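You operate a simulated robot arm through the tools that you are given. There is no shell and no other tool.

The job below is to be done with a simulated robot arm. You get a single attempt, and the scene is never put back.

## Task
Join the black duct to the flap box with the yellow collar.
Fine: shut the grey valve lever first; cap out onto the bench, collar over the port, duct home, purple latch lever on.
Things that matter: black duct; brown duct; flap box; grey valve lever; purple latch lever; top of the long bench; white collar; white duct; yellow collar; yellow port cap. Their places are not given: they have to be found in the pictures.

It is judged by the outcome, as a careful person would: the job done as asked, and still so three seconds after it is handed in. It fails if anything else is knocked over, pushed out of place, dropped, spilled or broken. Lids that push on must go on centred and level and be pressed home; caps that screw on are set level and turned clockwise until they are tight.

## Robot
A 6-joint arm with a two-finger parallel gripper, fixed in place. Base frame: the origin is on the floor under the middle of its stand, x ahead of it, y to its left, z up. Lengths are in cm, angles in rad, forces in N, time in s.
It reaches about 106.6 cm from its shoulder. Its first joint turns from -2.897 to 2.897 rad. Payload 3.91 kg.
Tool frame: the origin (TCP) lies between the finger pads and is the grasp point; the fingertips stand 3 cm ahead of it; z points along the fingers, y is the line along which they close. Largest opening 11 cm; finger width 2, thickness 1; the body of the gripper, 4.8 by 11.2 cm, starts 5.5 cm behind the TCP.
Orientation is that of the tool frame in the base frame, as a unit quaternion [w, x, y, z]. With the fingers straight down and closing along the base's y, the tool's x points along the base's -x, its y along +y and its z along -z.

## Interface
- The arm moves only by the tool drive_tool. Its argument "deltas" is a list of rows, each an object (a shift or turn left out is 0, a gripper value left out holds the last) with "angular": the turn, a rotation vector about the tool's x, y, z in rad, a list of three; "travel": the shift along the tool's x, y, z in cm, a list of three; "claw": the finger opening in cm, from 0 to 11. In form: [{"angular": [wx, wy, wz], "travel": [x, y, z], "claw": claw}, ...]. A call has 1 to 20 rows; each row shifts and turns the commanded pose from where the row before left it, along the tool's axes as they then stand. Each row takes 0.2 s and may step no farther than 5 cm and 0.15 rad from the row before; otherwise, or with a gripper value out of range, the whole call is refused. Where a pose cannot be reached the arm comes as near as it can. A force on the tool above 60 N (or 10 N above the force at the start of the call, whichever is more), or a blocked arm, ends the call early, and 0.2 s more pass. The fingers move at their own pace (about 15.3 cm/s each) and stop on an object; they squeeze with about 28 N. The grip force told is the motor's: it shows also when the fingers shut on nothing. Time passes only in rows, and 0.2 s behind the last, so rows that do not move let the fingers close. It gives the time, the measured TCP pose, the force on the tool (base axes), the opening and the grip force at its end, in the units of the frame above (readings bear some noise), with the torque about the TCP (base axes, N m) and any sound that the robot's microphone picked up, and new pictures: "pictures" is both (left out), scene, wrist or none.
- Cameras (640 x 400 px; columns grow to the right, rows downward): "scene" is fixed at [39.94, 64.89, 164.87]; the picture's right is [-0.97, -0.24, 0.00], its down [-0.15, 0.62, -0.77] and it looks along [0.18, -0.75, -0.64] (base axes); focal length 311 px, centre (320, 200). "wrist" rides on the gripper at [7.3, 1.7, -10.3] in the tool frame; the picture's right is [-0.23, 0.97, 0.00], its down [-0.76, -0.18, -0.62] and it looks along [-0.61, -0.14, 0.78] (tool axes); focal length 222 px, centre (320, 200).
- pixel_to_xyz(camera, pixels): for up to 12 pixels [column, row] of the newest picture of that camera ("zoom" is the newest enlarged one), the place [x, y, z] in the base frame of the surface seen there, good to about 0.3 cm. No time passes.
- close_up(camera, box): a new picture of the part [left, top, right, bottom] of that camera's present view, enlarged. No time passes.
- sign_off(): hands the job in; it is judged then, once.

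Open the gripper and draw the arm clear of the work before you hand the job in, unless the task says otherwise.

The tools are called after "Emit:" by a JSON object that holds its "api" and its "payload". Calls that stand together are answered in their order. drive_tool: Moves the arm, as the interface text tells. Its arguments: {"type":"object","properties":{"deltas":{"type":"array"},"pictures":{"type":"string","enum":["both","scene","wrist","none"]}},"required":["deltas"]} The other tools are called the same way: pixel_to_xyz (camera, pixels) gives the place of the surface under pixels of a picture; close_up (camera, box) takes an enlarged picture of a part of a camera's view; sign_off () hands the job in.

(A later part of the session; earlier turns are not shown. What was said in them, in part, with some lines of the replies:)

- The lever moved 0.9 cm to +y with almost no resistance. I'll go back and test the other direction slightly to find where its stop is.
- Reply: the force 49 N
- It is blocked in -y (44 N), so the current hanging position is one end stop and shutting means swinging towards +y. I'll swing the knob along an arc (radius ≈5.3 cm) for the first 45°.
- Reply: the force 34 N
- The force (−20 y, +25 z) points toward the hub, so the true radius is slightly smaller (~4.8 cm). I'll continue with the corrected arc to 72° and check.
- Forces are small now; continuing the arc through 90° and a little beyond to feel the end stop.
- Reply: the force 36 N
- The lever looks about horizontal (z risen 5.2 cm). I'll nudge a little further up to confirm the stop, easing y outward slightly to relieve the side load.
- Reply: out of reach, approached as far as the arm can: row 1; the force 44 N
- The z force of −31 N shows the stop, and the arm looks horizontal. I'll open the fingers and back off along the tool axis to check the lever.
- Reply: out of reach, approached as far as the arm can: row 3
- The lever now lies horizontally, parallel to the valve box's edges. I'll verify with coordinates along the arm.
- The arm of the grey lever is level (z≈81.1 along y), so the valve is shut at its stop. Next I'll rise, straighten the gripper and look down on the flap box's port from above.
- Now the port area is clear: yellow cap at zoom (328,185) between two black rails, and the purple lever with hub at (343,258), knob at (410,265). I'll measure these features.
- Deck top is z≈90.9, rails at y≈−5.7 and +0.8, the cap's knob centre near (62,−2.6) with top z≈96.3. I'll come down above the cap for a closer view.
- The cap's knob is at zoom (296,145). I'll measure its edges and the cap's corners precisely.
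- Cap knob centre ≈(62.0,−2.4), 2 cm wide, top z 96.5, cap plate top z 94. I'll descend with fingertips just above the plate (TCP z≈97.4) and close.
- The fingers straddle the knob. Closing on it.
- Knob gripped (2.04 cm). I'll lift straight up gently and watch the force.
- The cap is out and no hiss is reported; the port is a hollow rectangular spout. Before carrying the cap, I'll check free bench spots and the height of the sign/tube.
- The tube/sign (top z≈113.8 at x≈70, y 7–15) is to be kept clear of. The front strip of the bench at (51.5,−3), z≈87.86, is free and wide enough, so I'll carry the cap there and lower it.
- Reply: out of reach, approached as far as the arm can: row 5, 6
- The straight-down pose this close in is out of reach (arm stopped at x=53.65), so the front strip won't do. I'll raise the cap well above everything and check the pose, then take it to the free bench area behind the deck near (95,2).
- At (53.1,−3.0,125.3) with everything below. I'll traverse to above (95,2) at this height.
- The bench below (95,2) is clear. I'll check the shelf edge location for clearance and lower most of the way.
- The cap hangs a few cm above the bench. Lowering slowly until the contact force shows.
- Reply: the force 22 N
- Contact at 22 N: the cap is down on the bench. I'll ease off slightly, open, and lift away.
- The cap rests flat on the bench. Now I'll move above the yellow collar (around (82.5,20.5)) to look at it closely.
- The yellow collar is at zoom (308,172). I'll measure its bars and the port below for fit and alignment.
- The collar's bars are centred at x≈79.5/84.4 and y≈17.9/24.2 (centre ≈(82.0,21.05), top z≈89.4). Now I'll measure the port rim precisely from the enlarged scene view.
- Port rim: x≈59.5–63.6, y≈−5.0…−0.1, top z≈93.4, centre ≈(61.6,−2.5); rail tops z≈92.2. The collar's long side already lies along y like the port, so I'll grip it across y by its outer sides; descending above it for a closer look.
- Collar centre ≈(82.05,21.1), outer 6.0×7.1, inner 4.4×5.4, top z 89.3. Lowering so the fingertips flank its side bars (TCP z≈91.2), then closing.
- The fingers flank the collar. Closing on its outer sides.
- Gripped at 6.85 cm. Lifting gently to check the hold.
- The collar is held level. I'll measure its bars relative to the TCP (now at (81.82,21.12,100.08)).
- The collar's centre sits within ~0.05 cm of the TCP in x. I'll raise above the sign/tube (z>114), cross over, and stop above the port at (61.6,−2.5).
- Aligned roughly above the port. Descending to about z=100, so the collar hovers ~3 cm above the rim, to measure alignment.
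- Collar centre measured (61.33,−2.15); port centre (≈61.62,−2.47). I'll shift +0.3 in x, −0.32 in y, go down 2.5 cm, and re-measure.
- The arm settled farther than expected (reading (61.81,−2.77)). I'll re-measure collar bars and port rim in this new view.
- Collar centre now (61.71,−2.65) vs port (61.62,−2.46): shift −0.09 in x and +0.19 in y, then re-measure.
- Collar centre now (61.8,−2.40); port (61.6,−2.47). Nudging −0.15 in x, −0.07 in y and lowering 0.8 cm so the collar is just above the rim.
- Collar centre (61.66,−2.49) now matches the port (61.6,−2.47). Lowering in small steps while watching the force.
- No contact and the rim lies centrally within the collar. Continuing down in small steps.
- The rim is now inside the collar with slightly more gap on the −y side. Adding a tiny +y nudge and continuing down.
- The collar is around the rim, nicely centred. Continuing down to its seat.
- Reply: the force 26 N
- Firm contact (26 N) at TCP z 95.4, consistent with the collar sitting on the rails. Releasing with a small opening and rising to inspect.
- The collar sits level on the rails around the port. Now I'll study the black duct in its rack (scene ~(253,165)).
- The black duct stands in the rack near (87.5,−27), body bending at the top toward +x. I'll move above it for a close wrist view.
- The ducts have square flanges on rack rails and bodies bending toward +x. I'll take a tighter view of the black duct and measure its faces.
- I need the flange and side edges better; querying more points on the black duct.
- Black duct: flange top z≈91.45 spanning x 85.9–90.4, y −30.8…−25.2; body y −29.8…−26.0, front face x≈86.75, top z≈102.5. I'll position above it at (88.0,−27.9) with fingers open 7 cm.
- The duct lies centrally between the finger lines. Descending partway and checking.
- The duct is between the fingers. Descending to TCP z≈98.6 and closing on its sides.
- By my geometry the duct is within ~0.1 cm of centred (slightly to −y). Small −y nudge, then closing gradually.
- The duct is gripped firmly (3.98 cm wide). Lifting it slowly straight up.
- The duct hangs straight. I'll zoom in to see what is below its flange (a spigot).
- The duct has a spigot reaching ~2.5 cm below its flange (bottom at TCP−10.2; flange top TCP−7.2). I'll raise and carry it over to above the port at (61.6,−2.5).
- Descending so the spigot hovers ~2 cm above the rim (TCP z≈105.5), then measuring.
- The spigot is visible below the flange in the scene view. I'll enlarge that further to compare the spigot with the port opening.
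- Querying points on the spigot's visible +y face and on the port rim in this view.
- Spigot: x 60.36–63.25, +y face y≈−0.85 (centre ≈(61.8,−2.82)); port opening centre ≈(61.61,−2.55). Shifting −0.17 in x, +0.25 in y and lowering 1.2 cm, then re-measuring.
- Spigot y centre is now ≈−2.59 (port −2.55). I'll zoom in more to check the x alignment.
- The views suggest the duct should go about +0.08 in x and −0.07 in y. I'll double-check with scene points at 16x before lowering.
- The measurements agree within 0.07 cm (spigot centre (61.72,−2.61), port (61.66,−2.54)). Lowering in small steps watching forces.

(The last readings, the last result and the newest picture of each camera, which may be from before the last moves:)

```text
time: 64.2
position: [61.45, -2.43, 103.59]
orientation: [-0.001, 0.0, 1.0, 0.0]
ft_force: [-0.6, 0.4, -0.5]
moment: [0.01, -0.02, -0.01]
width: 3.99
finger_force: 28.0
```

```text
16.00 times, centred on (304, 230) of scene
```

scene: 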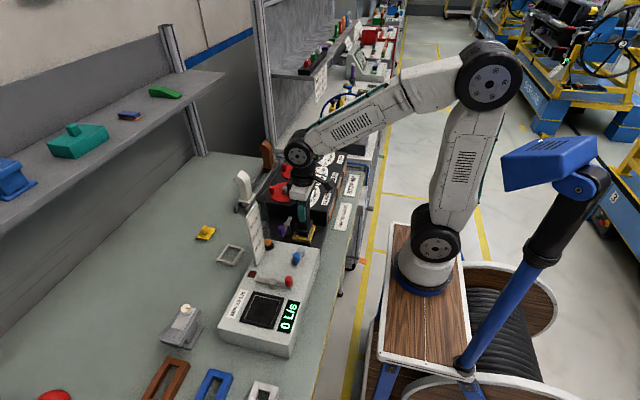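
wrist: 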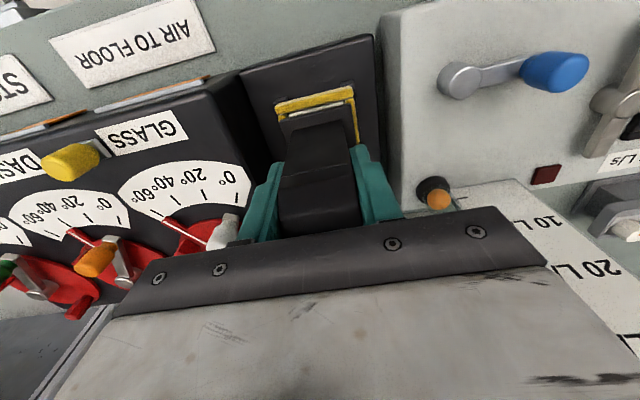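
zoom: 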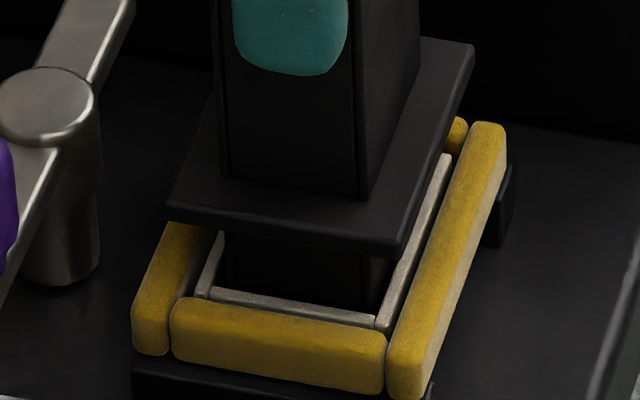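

No contact, the spigot is entering the port opening. Continuing down.

Emit:
{"api": "drive_tool", "payload": {"deltas": [{"travel": [0, 0, 0.35]}, {"travel": [0, 0, 0.35]}, {"travel": [0, 0, 0.35]}, {}], "pictures": "both"}}

Emit:
{"api": "close_up", "payload": {"camera": "scene", "box": [290, 220, 318, 240]}}

```text
time: 65.2
position: [61.57, -2.35, 102.57]
orientation: [-0.001, 0.0, 1.0, -0.001]
ft_force: [0.4, 0.1, -0.7]
moment: [0.01, -0.01, 0.01]
width: 3.97
finger_force: 28.2
```

scene: 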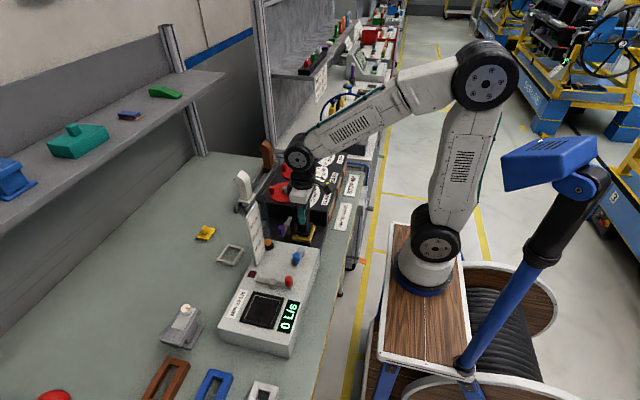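
wrist: 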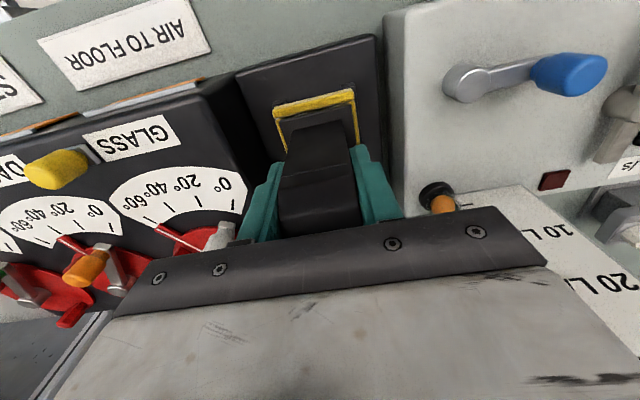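

```text
16.00 times, centred on (304, 230) of scene
```

zoom: 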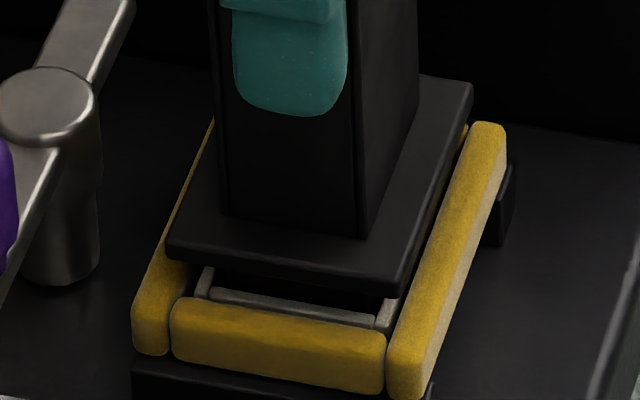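

The spigot is well inside. Continuing toward home in small steps.

Emit:
{"api": "drive_tool", "payload": {"deltas": [{"travel": [0, 0, 0.35]}, {"travel": [0, 0, 0.35]}, {"travel": [0, 0, 0.3]}, {}], "pictures": "none"}}

```text
time: 66.2
position: [61.47, -2.28, 101.6]
orientation: [-0.001, 0.0, 1.0, -0.001]
ft_force: [-0.4, 0.0, -0.9]
moment: [-0.02, 0.01, -0.01]
width: 3.98
finger_force: 28.0
```

Still free at z 101.6. Continuing with 0.2 cm steps until contact.

Emit:
{"api": "drive_tool", "payload": {"deltas": [{"travel": [0, 0, 0.2]}, {"travel": [0, 0, 0.2]}, {}], "pictures": "both"}}

Emit:
{"api": "close_up", "payload": {"camera": "scene", "box": [280, 215, 325, 245]}}

```text
time: 67.0
position: [61.35, -2.37, 101.17]
orientation: [0.001, 0.001, 1.0, 0.0]
ft_force: [1.5, 1.8, 20.9]
moment: [0.32, -0.26, -0.02]
width: 3.96
finger_force: 27.6
```

scene: 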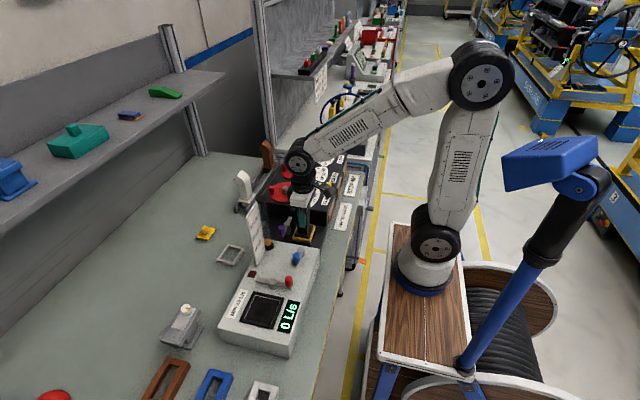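
wrist: 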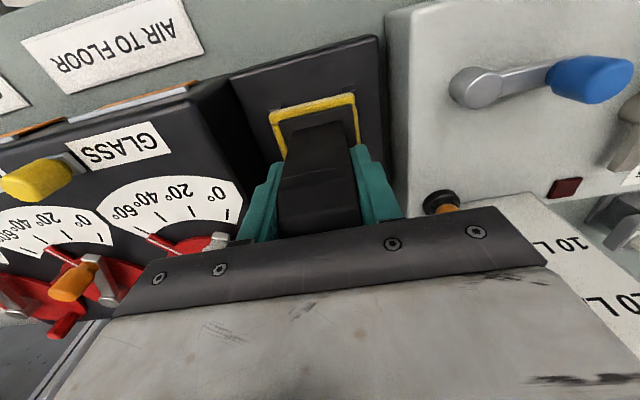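

```text
13.33 times, centred on (302, 230) of scene
```

zoom: 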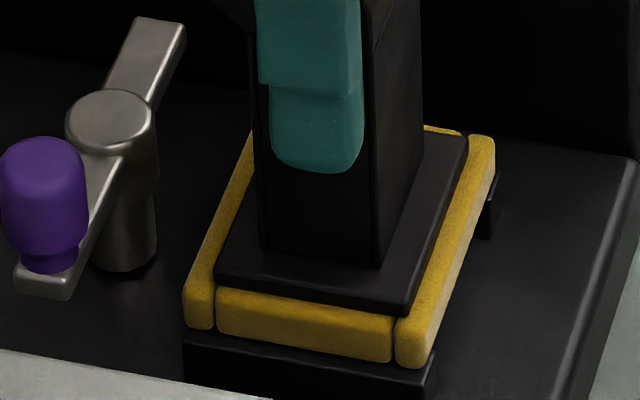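

Contact at 20.9 N with the flange down onto the collar/port. I'll press a little more to make sure it's fully home.

Emit:
{"api": "drive_tool", "payload": {"deltas": [{"travel": [0, 0, 0.15]}, {"travel": [0, 0, 0.12]}, {}], "pictures": "wrist"}}

Emit:
{"api": "close_up", "payload": {"camera": "scene", "box": [280, 215, 325, 245]}}

Emit:
{"api": "pixel_to_xyz", "payload": {"camera": "zoom", "pixels": [[230, 275], [300, 290], [390, 300], [420, 230], [450, 160], [300, 330], [215, 260], [440, 250], [240, 270], [350, 285], [205, 290], [415, 330]]}}

```text
time: 67.8
position: [61.33, -2.36, 100.99]
orientation: [0.0, 0.0, 1.0, -0.001]
ft_force: [0.0, 3.7, 22.0]
moment: [0.4, -0.07, 0.01]
width: 3.95
finger_force: 28.3
```

wrist: 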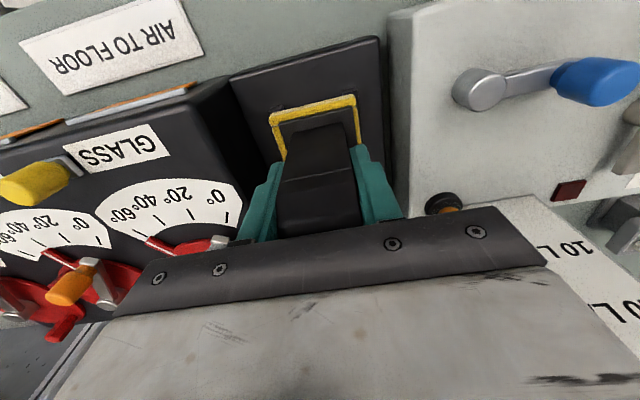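

```text
13.33 times, centred on (302, 230) of scene
```

zoom: 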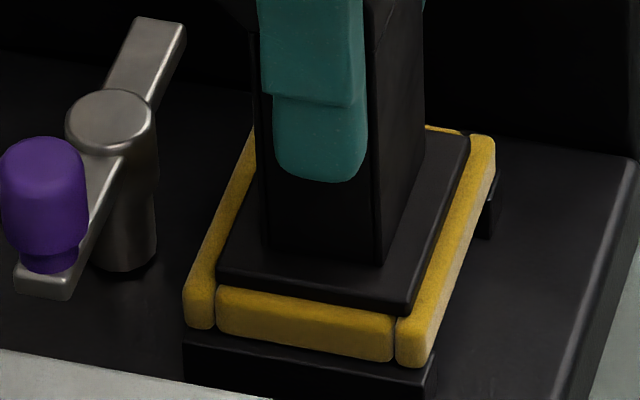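

```text
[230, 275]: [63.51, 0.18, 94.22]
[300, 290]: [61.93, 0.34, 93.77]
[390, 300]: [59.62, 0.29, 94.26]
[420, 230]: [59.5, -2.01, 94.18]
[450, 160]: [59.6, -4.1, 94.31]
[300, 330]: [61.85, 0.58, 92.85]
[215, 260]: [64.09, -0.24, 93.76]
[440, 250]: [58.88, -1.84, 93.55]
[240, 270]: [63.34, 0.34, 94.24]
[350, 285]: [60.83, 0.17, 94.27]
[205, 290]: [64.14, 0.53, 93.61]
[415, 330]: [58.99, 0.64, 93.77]
```

The flange (top z≈94.24, level all around) rests on the collar (top ≈93.65) and holds 22 N against pressing, so the duct is home. Releasing and rising straight up.

Emit:
{"api": "drive_tool", "payload": {"deltas": [{"travel": [0, 0, -0.15]}, {"claw": 4.5}, {"claw": 5.5}, {"claw": 6.5}, {"travel": [0, 0, -2]}, {"travel": [0, 0, -4]}, {"travel": [0, 0, -4]}, {"travel": [0, 0, -4]}, {"travel": [0, 0, -3]}, {}], "pictures": "both"}}

Emit:
{"api": "close_up", "payload": {"camera": "scene", "box": [265, 170, 345, 250]}}

Emit:
{"api": "close_up", "payload": {"camera": "wrist", "box": [230, 40, 430, 200]}}

```text
time: 70.0
position: [61.56, -2.33, 118.01]
orientation: [-0.001, -0.001, 1.0, -0.001]
ft_force: [-0.1, -0.5, 0.7]
moment: [-0.04, 0.03, -0.02]
width: 6.49
finger_force: 0.1
```

scene: 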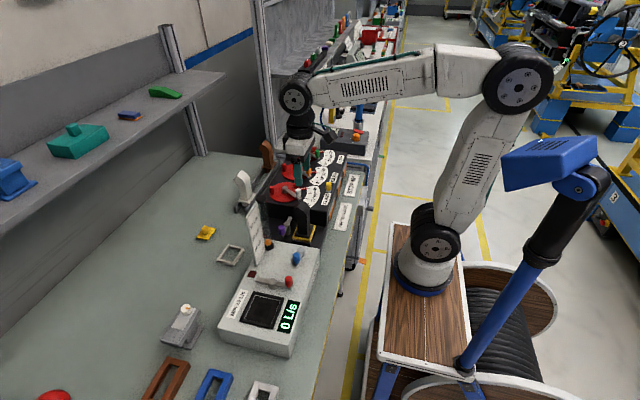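
wrist: 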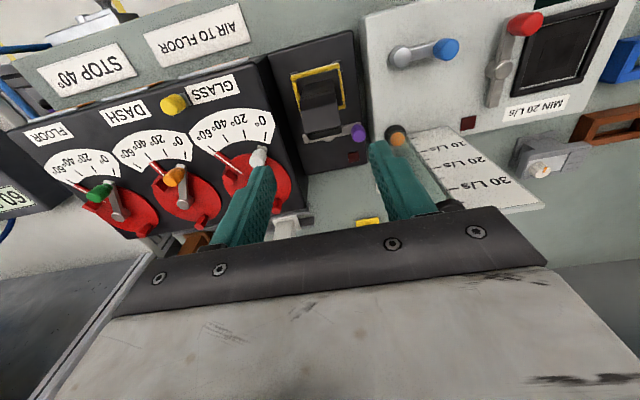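

```text
5.00 times, centred on (305, 210) of scene
```

zoom: 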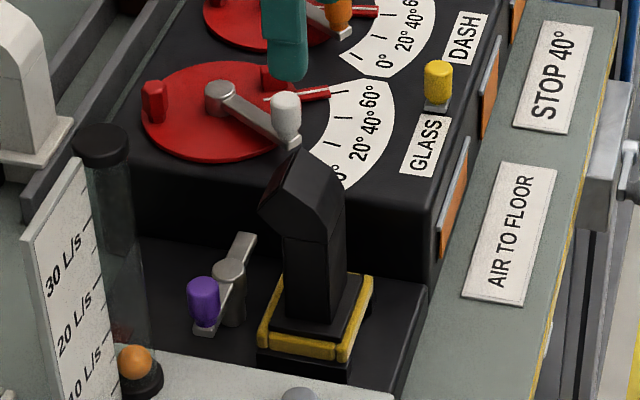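

```text
2.50 times, centred on (330, 120) of wrist
```

zoom: 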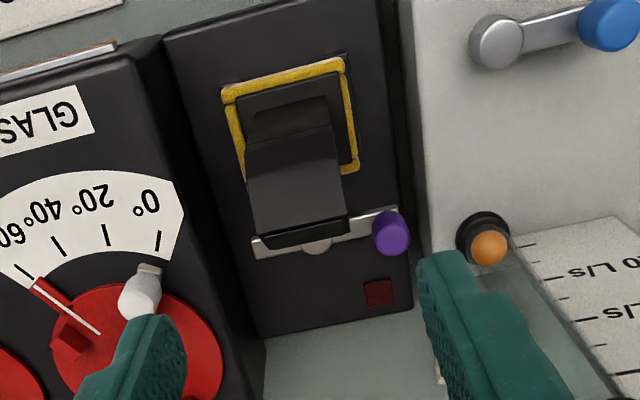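

The duct stands home and upright. Next is the purple latch: knob at ≈(67.2,1.7,98), hub ≈(67.4,−2.5); it must swing clockwise (knob to +x) so its tail comes over the flange. To avoid the tube and the duct I'll yaw the gripper 45° and hover above the knob.

Emit:
{"api": "drive_tool", "payload": {"deltas": [{"angular": [0, 0, -0.131], "claw": 4.5}, {"angular": [0, 0, -0.131]}, {"angular": [0, 0, -0.131]}, {"angular": [0, 0, -0.131]}, {"angular": [0, 0, -0.131]}, {"angular": [0, 0, -0.13]}, {"travel": [-3.43, -0.6, 2.0]}, {"travel": [-3.43, -0.6, 2.0]}, {}], "pictures": "both"}}

Emit:
{"api": "close_up", "payload": {"camera": "wrist", "box": [220, 40, 440, 200]}}

Emit:
{"api": "close_up", "payload": {"camera": "scene", "box": [240, 140, 350, 250]}}

```text
time: 72.0
position: [67.26, 1.68, 113.69]
orientation: [-0.001, -0.384, 0.924, 0.0]
ft_force: [0.5, -0.3, 0.4]
moment: [-0.04, 0.0, 0.0]
width: 4.51
finger_force: 0.1
```

scene: 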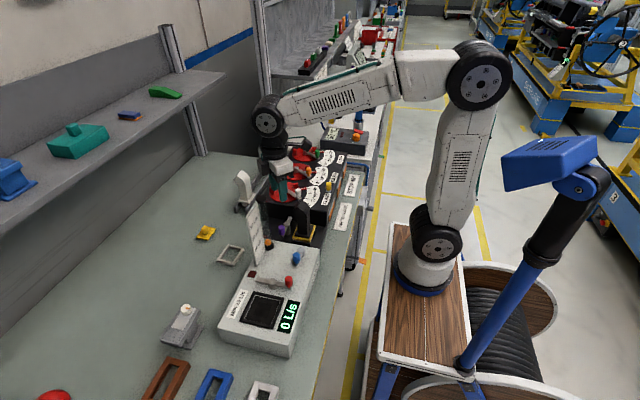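
wrist: 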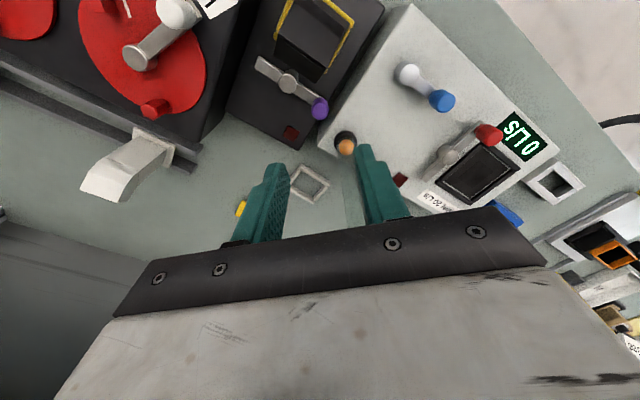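

```text
2.50 times, centred on (330, 120) of wrist
```

zoom: 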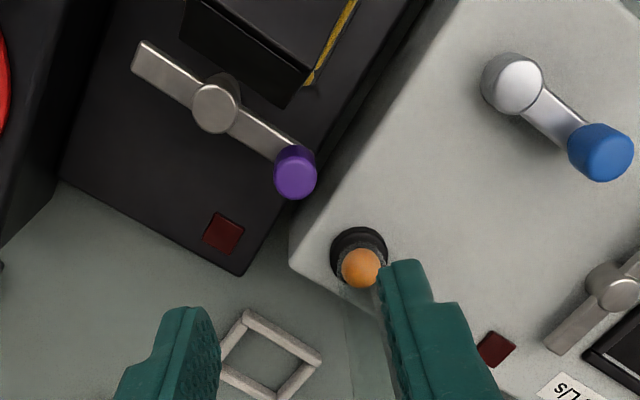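

```text
3.64 times, centred on (295, 195) of scene
```

zoom: 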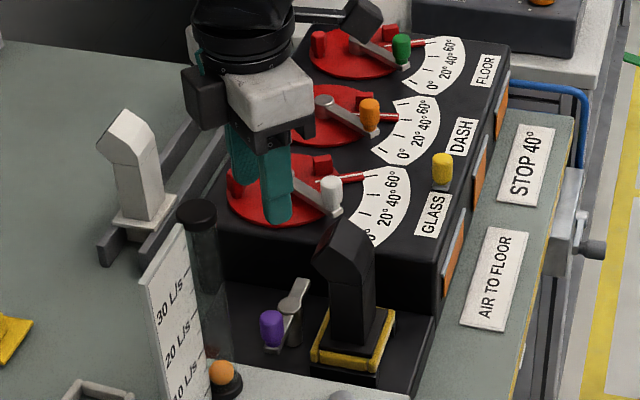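

The lever is clearly visible. I'll measure the knob, hub and tube positions in both views before descending.

Emit:
{"api": "pixel_to_xyz", "payload": {"camera": "zoom", "pixels": [[271, 318], [265, 320], [278, 320], [271, 330], [292, 305], [300, 288], [197, 212], [197, 230], [220, 382], [350, 232], [330, 250], [370, 250]]}}

Emit:
{"api": "close_up", "payload": {"camera": "wrist", "box": [250, 40, 350, 120]}}

Emit:
{"api": "pixel_to_xyz", "payload": {"camera": "zoom", "pixels": [[185, 195], [240, 210], [320, 320], [350, 345], [335, 350], [100, 130], [60, 115], [280, 245], [180, 205], [325, 340], [340, 330], [150, 165]]}}

```text
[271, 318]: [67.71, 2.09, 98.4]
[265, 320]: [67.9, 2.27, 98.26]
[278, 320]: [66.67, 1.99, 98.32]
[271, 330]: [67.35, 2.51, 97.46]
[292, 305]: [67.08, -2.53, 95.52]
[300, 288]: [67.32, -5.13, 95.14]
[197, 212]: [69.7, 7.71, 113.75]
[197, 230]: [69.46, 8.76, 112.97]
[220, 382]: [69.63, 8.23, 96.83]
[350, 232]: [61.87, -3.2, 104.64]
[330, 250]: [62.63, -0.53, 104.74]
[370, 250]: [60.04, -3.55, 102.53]
```

```text
5.00 times, centred on (300, 80) of wrist
```

zoom: 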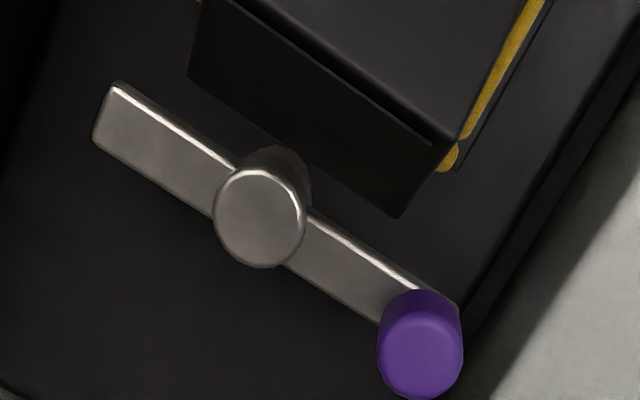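

```text
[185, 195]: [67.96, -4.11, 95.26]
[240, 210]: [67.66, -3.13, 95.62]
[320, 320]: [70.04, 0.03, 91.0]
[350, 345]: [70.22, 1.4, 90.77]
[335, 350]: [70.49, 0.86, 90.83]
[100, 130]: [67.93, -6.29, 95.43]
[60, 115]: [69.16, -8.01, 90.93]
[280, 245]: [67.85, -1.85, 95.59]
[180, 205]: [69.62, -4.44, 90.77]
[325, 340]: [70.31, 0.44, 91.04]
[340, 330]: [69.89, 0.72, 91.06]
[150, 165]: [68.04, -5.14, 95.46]
```

Querying the knob itself and hub centre in this tight wrist view.

Emit:
{"api": "pixel_to_xyz", "payload": {"camera": "zoom", "pixels": [[420, 350], [400, 350], [440, 350], [420, 375], [420, 330], [258, 218], [235, 220], [282, 215], [258, 245], [258, 190], [110, 105], [380, 290]]}}

```text
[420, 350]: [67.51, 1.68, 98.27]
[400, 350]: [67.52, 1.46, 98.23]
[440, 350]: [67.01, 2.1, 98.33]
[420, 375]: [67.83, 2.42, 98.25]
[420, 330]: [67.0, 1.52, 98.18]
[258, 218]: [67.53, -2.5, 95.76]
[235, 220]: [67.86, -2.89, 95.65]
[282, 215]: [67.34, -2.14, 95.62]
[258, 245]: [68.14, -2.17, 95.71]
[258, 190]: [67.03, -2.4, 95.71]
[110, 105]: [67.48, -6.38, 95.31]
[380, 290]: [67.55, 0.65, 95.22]
```

Knob centre ≈(67.4,1.9,98.25 top), hub ≈(67.5,−2.4); tube axis ≈(69.6,8.1), so clearances are adequate. Descending to just above the knob and checking.

Emit:
{"api": "drive_tool", "payload": {"deltas": [{"travel": [-0.25, 0.06, 3]}, {"travel": [0, 0, 3.5]}, {"travel": [0, 0, 3.5]}, {}, {}], "pictures": "both"}}

Emit:
{"api": "close_up", "payload": {"camera": "wrist", "box": [220, 60, 420, 220]}}

Emit:
{"api": "close_up", "payload": {"camera": "scene", "box": [240, 150, 340, 250]}}

```text
time: 73.2
position: [67.14, 2.02, 103.96]
orientation: [-0.001, -0.383, 0.924, -0.001]
ft_force: [0.0, 0.4, 0.7]
moment: [-0.04, 0.01, 0.01]
width: 4.49
finger_force: 0.0
```

scene: 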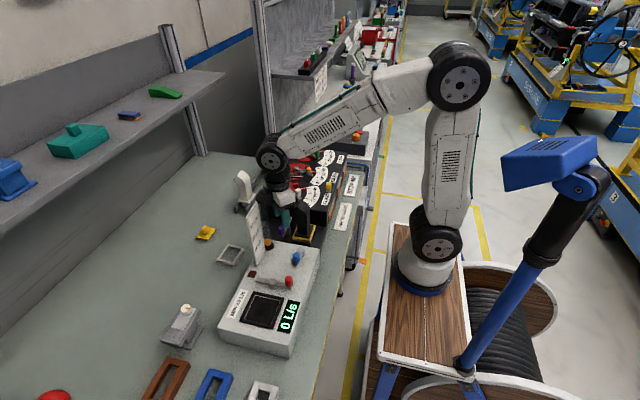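
wrist: 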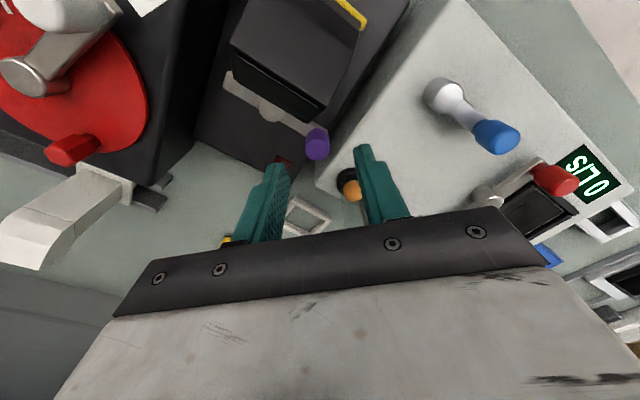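

```text
2.50 times, centred on (320, 140) of wrist
```

zoom: 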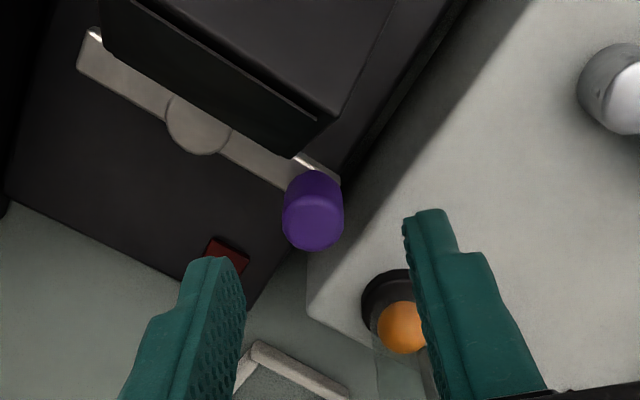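

```text
4.00 times, centred on (290, 200) of scene
```

zoom: 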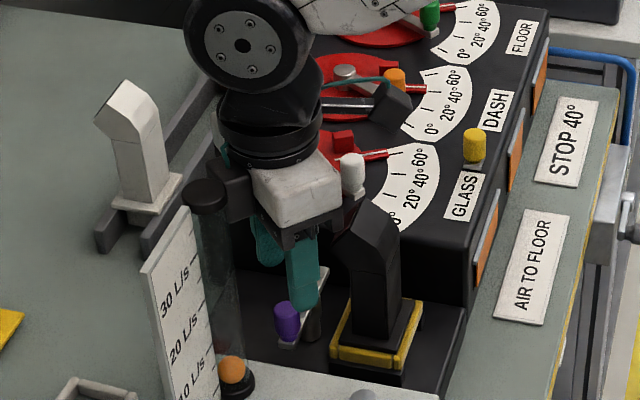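

The knob is slightly off (about 0.3 cm each way in tool x/y). Correcting and descending so the fingers straddle it (TCP z≈99.3).

Emit:
{"api": "drive_tool", "payload": {"deltas": [{"travel": [-0.29, -0.28, 0]}, {"travel": [0, 0, 2]}, {"travel": [0, 0, 1.5]}, {"travel": [0, 0, 1.1]}, {}, {}], "pictures": "both"}}

Emit:
{"api": "close_up", "payload": {"camera": "wrist", "box": [220, 90, 420, 230]}}

Emit:
{"api": "close_up", "payload": {"camera": "scene", "box": [240, 160, 330, 250]}}

```text
time: 74.6
position: [67.6, 2.0, 99.34]
orientation: [0.0, -0.383, 0.924, -0.001]
ft_force: [0.3, 0.4, -0.1]
moment: [0.01, 0.0, 0.01]
width: 4.45
finger_force: 0.1
```

scene: 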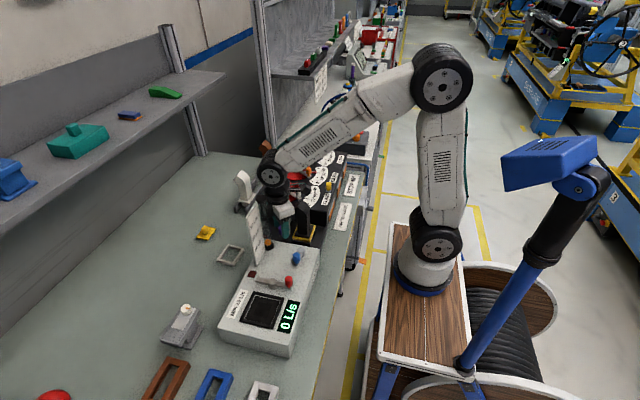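
wrist: 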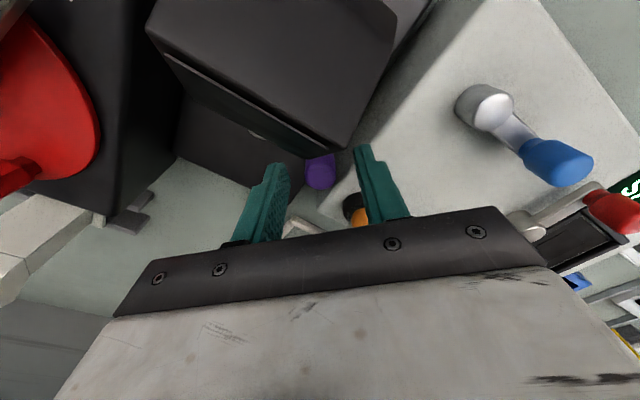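

```text
2.86 times, centred on (320, 160) of wrist
```

zoom: 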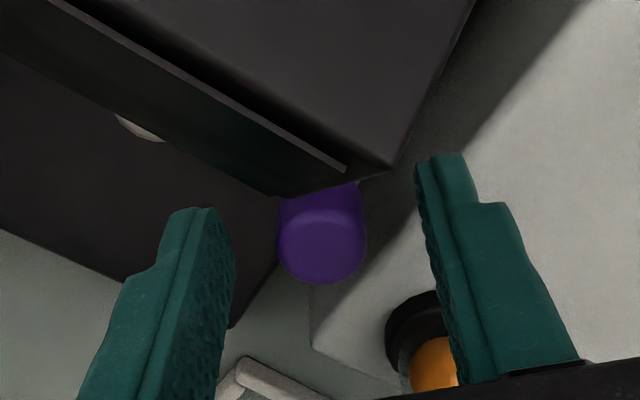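

```text
4.44 times, centred on (285, 205) of scene
```

zoom: 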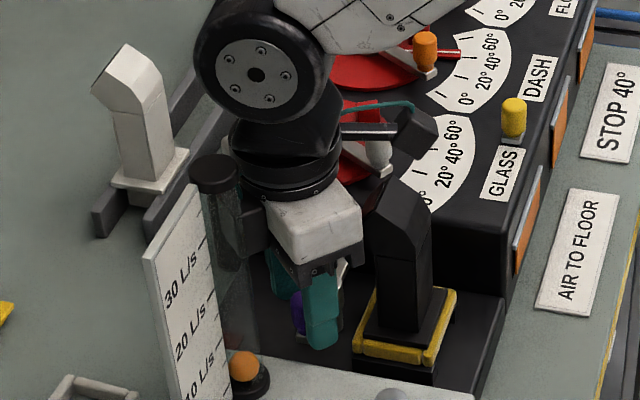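

The knob lies centred between the fingertips. Closing on it.

Emit:
{"api": "drive_tool", "payload": {"deltas": [{"claw": 3}, {"claw": 2}, {"claw": 1}, {"claw": 1}, {}], "pictures": "wrist"}}

Emit:
{"api": "close_up", "payload": {"camera": "wrist", "box": [220, 90, 420, 230]}}

```text
time: 75.8
position: [67.58, 1.92, 99.35]
orientation: [-0.001, -0.383, 0.924, 0.0]
ft_force: [-1.2, 3.8, -0.9]
moment: [0.45, 0.28, -0.06]
width: 1.94
finger_force: 44.8
```

wrist: 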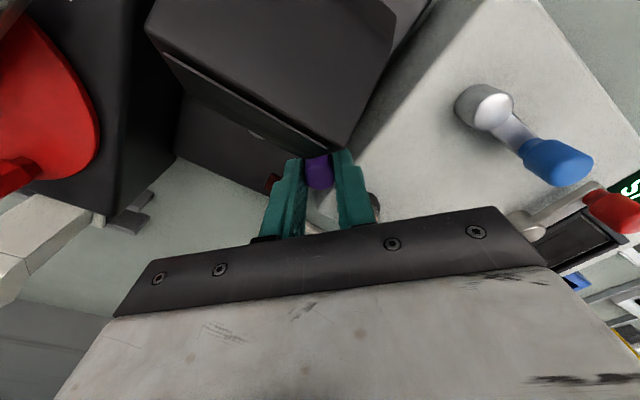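

```text
2.86 times, centred on (320, 160) of wrist
```

zoom: 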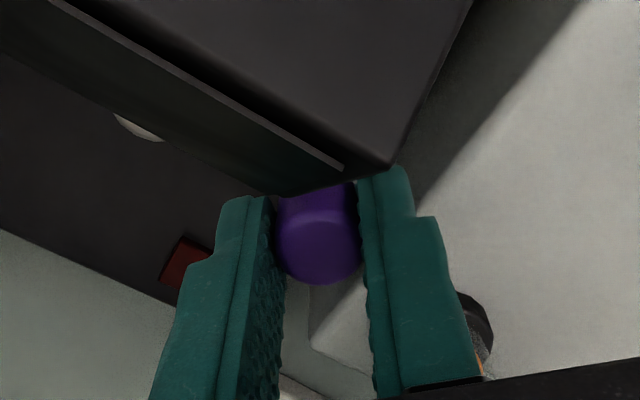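

Knob gripped. First a 10° clockwise test along the arc (radius 4.3 cm about the hub).

Emit:
{"api": "drive_tool", "payload": {"deltas": [{"travel": [-0.241, -0.287, 0]}, {"travel": [-0.241, -0.287, 0]}, {}], "pictures": "none"}}

```text
time: 76.6
position: [68.83, 1.76, 99.34]
orientation: [0.001, -0.382, 0.924, -0.002]
ft_force: [9.7, 2.1, -4.7]
moment: [0.48, -0.05, 0.32]
width: 1.93
finger_force: 45.0
```

The lever moves clockwise freely. Continuing the arc to ~40°.

Emit:
{"api": "drive_tool", "payload": {"deltas": [{"travel": [-0.3747, -0.649, 0]}, {"travel": [-0.2563, -0.7042, 0]}, {"travel": [-0.1302, -0.738, 0]}, {}], "pictures": "both"}}

Emit:
{"api": "close_up", "payload": {"camera": "scene", "box": [240, 160, 330, 250]}}

```text
time: 77.6
position: [70.43, 0.98, 99.31]
orientation: [-0.002, -0.383, 0.924, -0.001]
ft_force: [-2.8, 11.2, 2.4]
moment: [0.53, 0.47, -0.38]
width: 1.93
finger_force: 44.9
```

scene: 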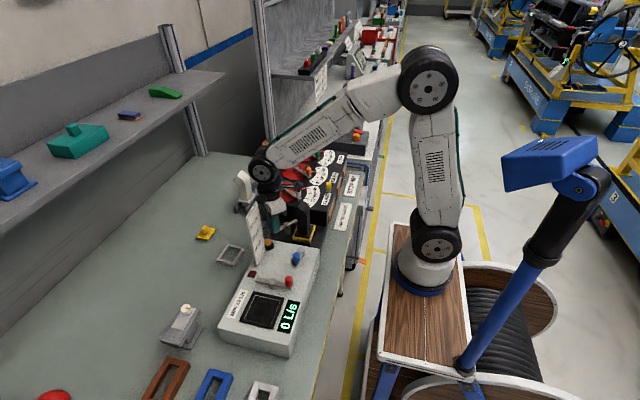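
wrist: 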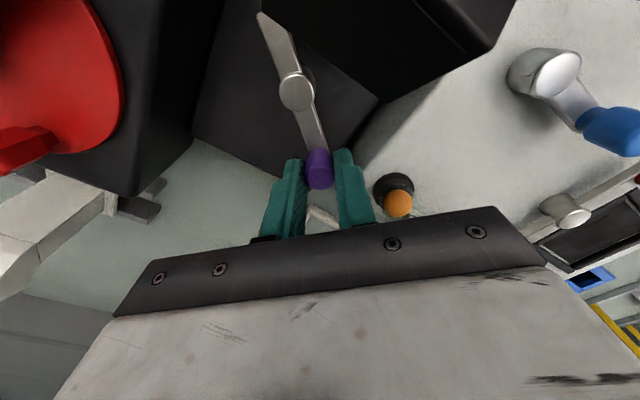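

```text
4.44 times, centred on (285, 205) of scene
```

zoom: 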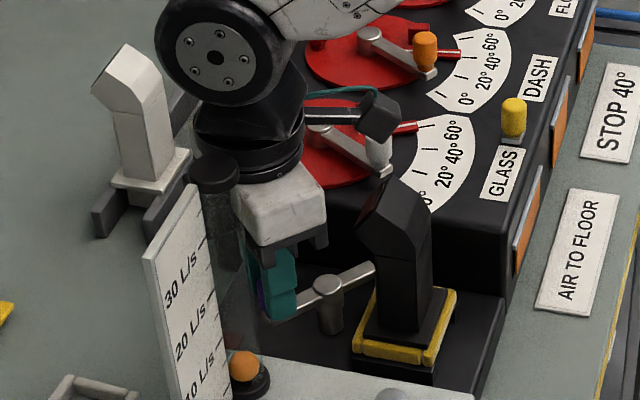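

The lever has turned ~40° and the tail swings toward the flange, clear of the duct body. Continuing to ~70°.

Emit:
{"api": "drive_tool", "payload": {"deltas": [{"travel": [0, -0.7494, 0]}, {"travel": [0.1301, -0.738, 0]}, {"travel": [0.256, -0.7042, 0]}, {}], "pictures": "both"}}

Emit:
{"api": "close_up", "payload": {"camera": "scene", "box": [240, 160, 330, 250]}}

```text
time: 78.6
position: [71.6, -0.75, 99.28]
orientation: [-0.001, -0.383, 0.924, -0.001]
ft_force: [-5.1, 13.9, -2.2]
moment: [0.38, 0.07, -0.6]
width: 1.95
finger_force: 45.8
```

scene: 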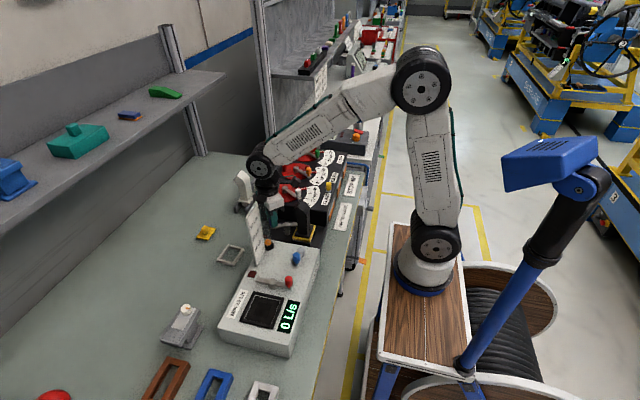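
wrist: 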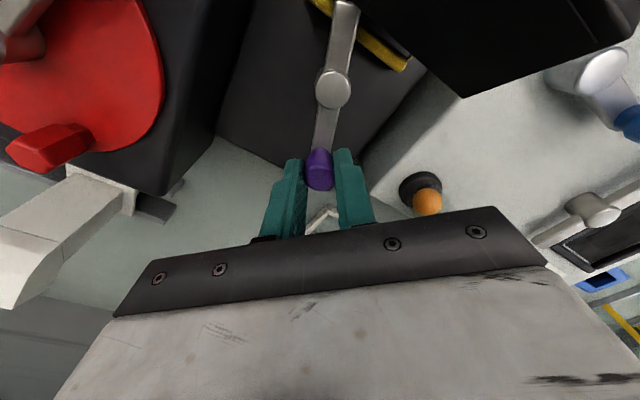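

```text
4.44 times, centred on (285, 205) of scene
```

zoom: 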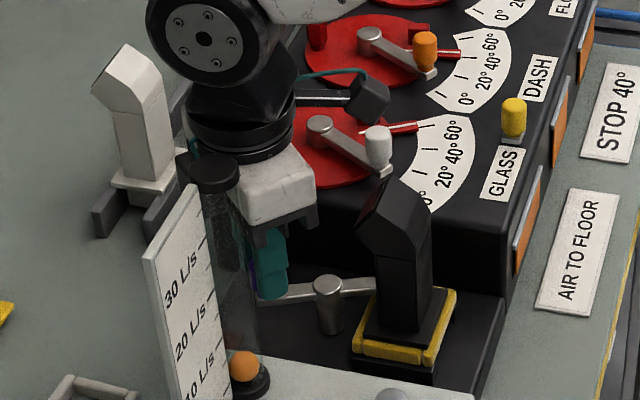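

About 70° turned, forces modest. Continuing to 90°.

Emit:
{"api": "drive_tool", "payload": {"deltas": [{"travel": [0.3747, -0.649, 0]}, {"travel": [0.4822, -0.5741, 0]}, {}], "pictures": "both"}}

Emit:
{"api": "close_up", "payload": {"camera": "scene", "box": [240, 160, 330, 250]}}

Emit:
{"api": "close_up", "payload": {"camera": "wrist", "box": [220, 0, 440, 200]}}

```text
time: 79.4
position: [71.94, -2.48, 99.35]
orientation: [-0.002, -0.383, 0.924, -0.001]
ft_force: [-3.3, 3.1, -6.5]
moment: [0.45, 0.39, -0.1]
width: 1.93
finger_force: 45.1
```

scene: 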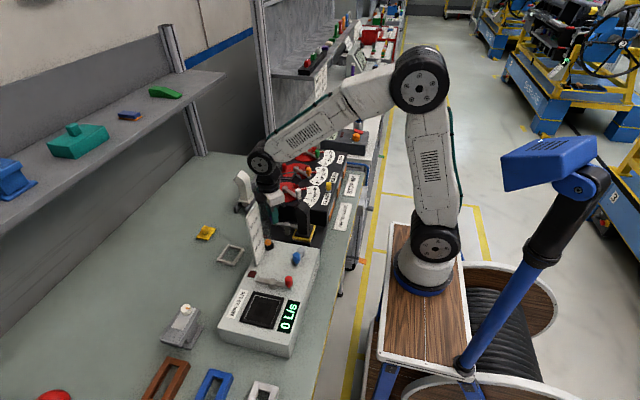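
wrist: 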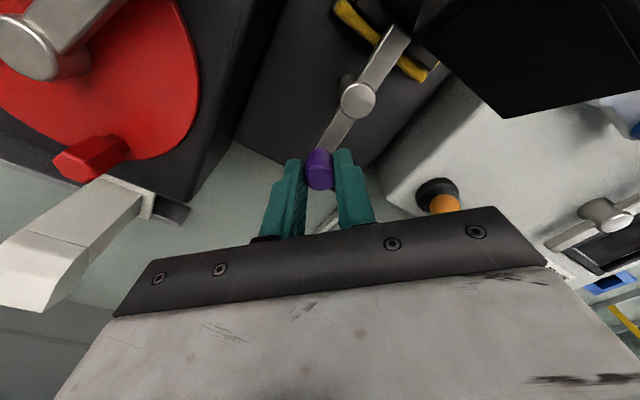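

```text
4.44 times, centred on (285, 205) of scene
```

zoom: 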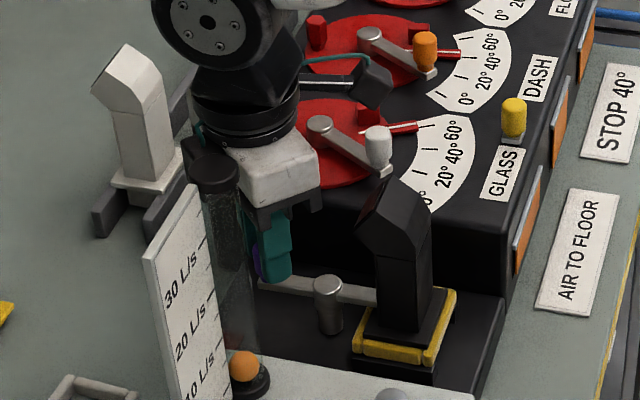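

```text
2.00 times, centred on (330, 100) of wrist
```

zoom: 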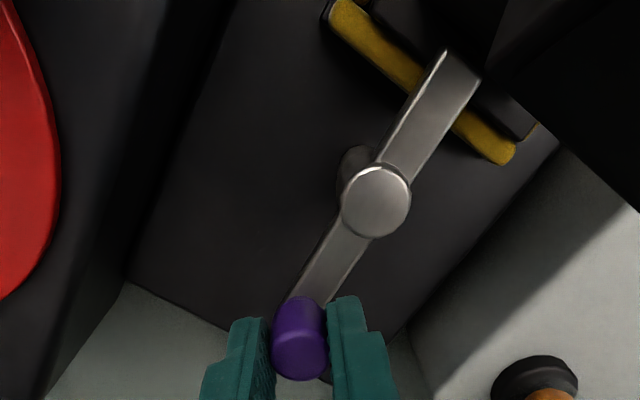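

The tail now lies across the collar and flange edge (≈90°). I'll push slightly further in −y to confirm the end stop.

Emit:
{"api": "drive_tool", "payload": {"deltas": [{"travel": [0.18, -0.18, 0]}, {"travel": [0.15, -0.15, 0]}, {}], "pictures": "wrist"}}

Emit:
{"api": "close_up", "payload": {"camera": "wrist", "box": [220, 0, 440, 200]}}

```text
time: 80.2
position: [71.93, -2.8, 99.37]
orientation: [-0.003, -0.383, 0.924, -0.001]
ft_force: [-13.4, 27.3, -0.9]
moment: [0.91, 0.38, 0.02]
width: 2.32
finger_force: 14.6
```

wrist: 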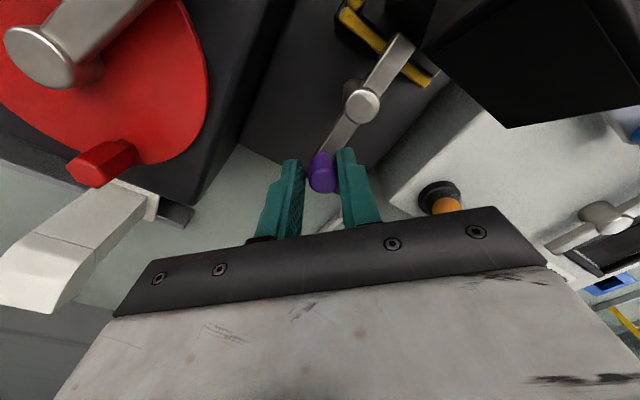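

```text
2.00 times, centred on (330, 100) of wrist
```

zoom: 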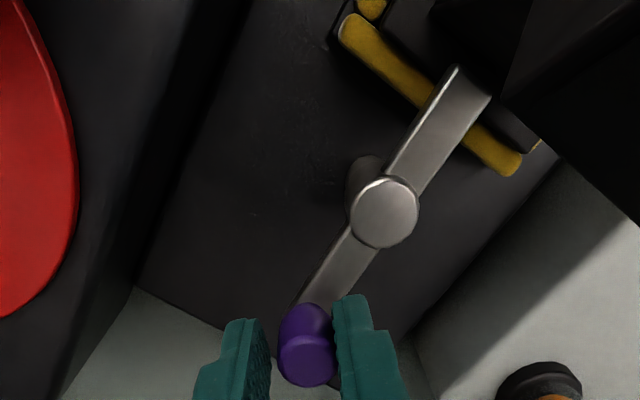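

A 27 N reaction confirms the lever is against its stop. I'll back off the push, open, and rise clear.

Emit:
{"api": "drive_tool", "payload": {"deltas": [{"travel": [-0.2, 0.2, 0]}, {"claw": 3}, {"claw": 4.5}, {"claw": 4.5}, {"travel": [0, 0, -2]}, {"travel": [0, 0, -4]}, {"travel": [0, 0, -4]}, {"travel": [0, 0, -4]}, {"travel": [0, 0, -4]}, {}], "pictures": "both"}}

Emit:
{"api": "close_up", "payload": {"camera": "wrist", "box": [240, 0, 440, 160]}}

Emit:
{"api": "close_up", "payload": {"camera": "scene", "box": [250, 170, 340, 250]}}

```text
time: 82.4
position: [72.1, -2.75, 117.44]
orientation: [0.0, -0.383, 0.924, 0.0]
ft_force: [0.3, -0.2, 0.2]
moment: [-0.04, 0.01, 0.03]
width: 4.48
finger_force: 0.0
```

scene: 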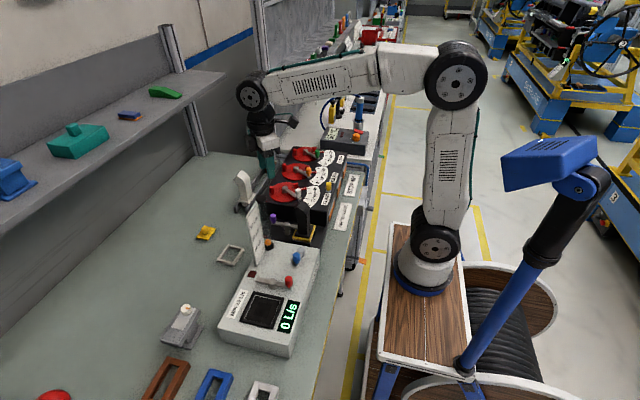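
wrist: 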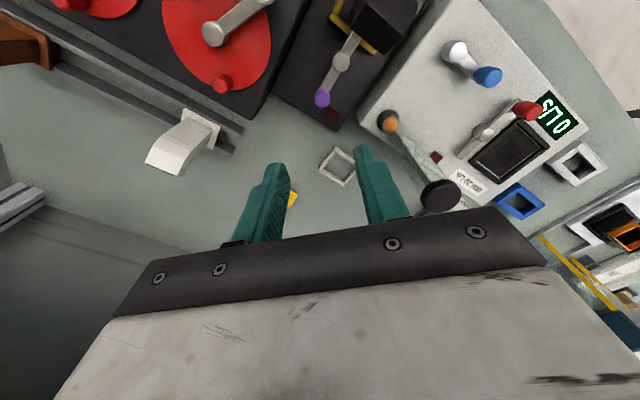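

```text
2.50 times, centred on (340, 80) of wrist
```

zoom: 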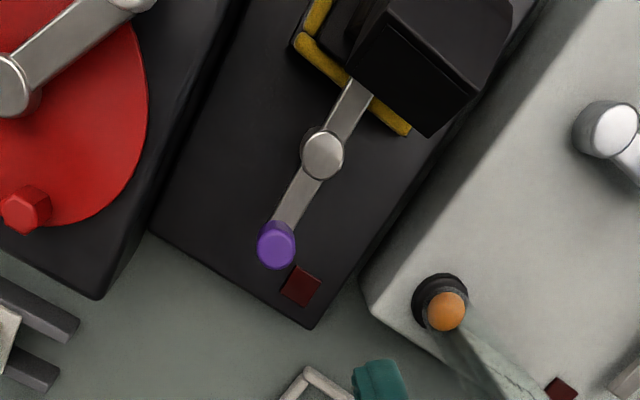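

```text
5.00 times, centred on (295, 210) of scene
```

zoom: 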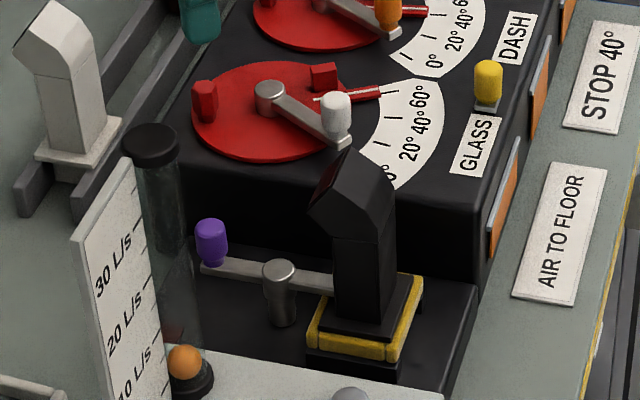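

The latch is across the flange. I'll verify lever angle and the duct/collar seating by coordinates.

Emit:
{"api": "pixel_to_xyz", "payload": {"camera": "zoom", "pixels": [[211, 230], [225, 268], [250, 270], [280, 270], [305, 280], [325, 286], [350, 320], [395, 300], [400, 340], [340, 345], [345, 160], [330, 325]]}}

Emit:
{"api": "close_up", "payload": {"camera": "scene", "box": [280, 215, 325, 245]}}

Emit:
{"api": "close_up", "payload": {"camera": "scene", "box": [330, 170, 390, 230]}}

```text
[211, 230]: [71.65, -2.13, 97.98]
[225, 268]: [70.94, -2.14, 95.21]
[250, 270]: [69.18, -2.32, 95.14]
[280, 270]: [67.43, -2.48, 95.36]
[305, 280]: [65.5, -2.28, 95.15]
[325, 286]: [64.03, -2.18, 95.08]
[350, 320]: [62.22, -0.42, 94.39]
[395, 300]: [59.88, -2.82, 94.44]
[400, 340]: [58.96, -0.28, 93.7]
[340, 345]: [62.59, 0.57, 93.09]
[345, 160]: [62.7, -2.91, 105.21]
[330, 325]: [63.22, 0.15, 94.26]
```

```text
13.33 times, centred on (302, 230) of scene
```

zoom: 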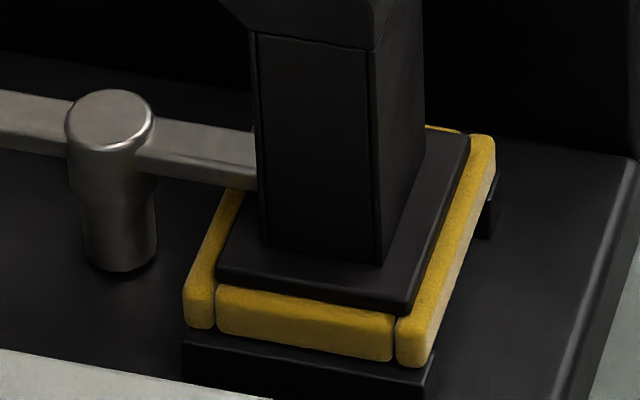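

```text
6.67 times, centred on (360, 200) of scene
```

zoom: 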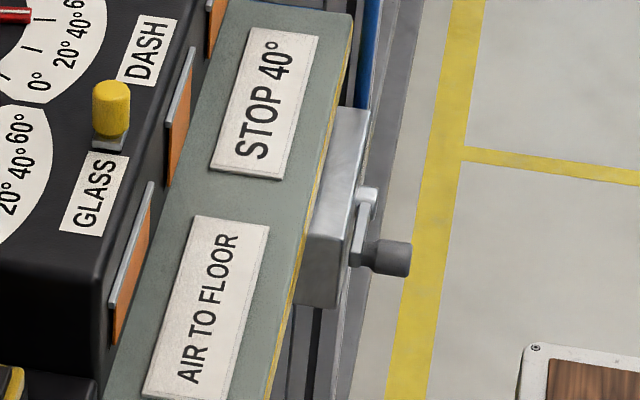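

Everything reads right: lever arm along x (y≈−2.2, tail over the flange), flange level at z≈94.3–94.4, grey valve lever still horizontal. I'll open the gripper and draw the arm back to near its start pose.

Emit:
{"api": "drive_tool", "payload": {"deltas": [{"travel": [0, 0, -4], "claw": 11}, {"travel": [4.6, 0.94, -0.2]}, {"travel": [4.6, 0.94, -0.2]}, {"travel": [4.6, 0.94, -0.2]}, {"travel": [4.6, 0.94, -0.2]}, {"travel": [4.6, 0.94, -0.2]}, {"travel": [4.6, 0.94, -0.2]}, {"travel": [4.6, 0.94, -0.2]}, {"travel": [4.6, 0.94, -0.2]}, {"angular": [0, 0, 0.131]}, {"angular": [0, 0, 0.131]}, {"angular": [0, 0, 0.131]}, {"angular": [0, 0, 0.131]}, {"angular": [0, 0, 0.131]}, {"angular": [0, 0, 0.13]}, {}], "pictures": "both"}}

Emit:
{"api": "close_up", "payload": {"camera": "scene", "box": [220, 120, 360, 260]}}

Emit:
{"api": "close_up", "payload": {"camera": "scene", "box": [140, 200, 340, 400]}}

```text
time: 85.8
position: [40.9, -23.41, 122.8]
orientation: [-0.003, -0.001, 1.0, 0.002]
ft_force: [0.4, 1.4, -0.3]
moment: [-0.04, 0.03, -0.02]
width: 10.98
finger_force: 0.2
```

scene: 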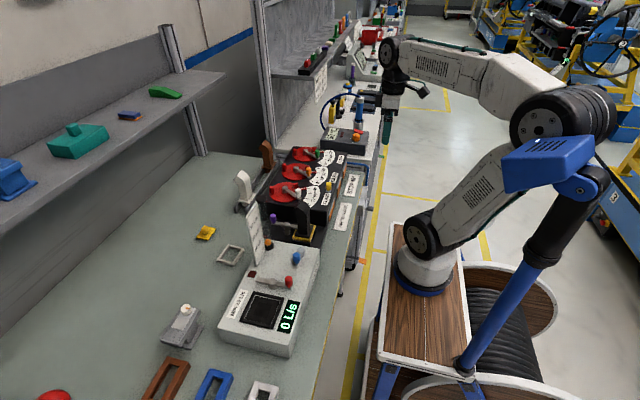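
wrist: 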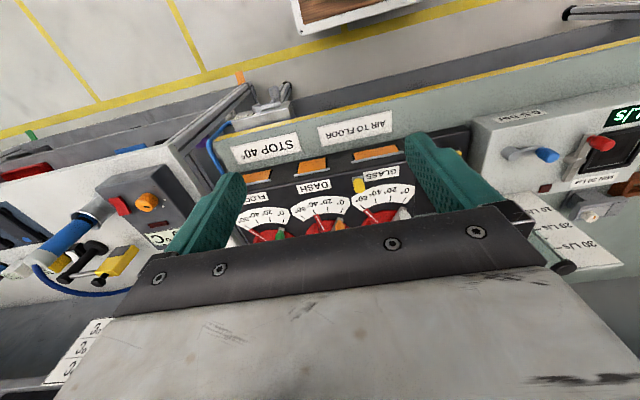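

```text
2.86 times, centred on (290, 190) of scene
```

zoom: 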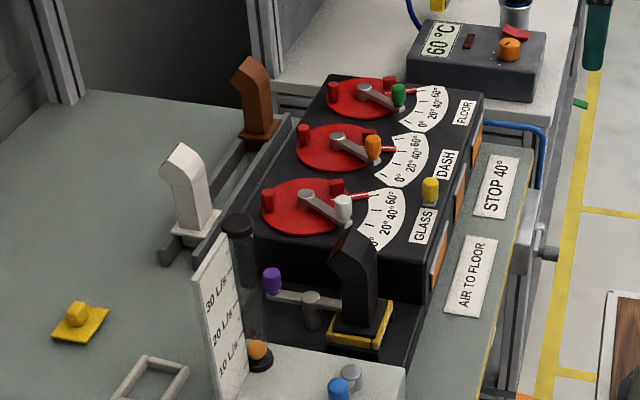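

```text
2.00 times, centred on (240, 300) of scene
```

zoom: 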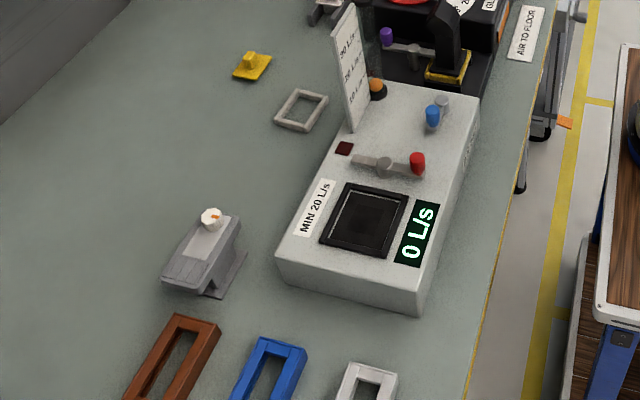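

The valve is shut, the cap is flat on the bench, and the collar and black duct are seated and latched. Nothing else has moved, and the arm is clear with the gripper open, so I'm handing in the job.

Emit:
{"api": "sign_off", "payload": {}}

```text
The job is handed in.
```

The black duct is joined to the flap box with the yellow collar, and I have handed the job in. I haven't seen the judge's result.

- **Grey valve lever:** turned 90° from hanging down to level, up against its stop. I took this as shut because the lever was already blocked the other way.
- **Yellow port cap:** pulled out and set flat on top of the bench, behind the flap box. My first choice, the front strip of the bench, was out of reach.
- **Yellow collar:** level around the port, sitting on the two black rails.
- **Black duct:** spigot (the part below its flange) fully in the port and flange level on the collar. It gave no further when I pressed with about 22 N.
- **Purple latch lever:** turned 90° clockwise to its stop, with its tail across the edge of the duct's flange.

In the last pictures the white and brown ducts, the white collar and the other levers looked as they did at the start. The arm is back near its starting position with the gripper open.
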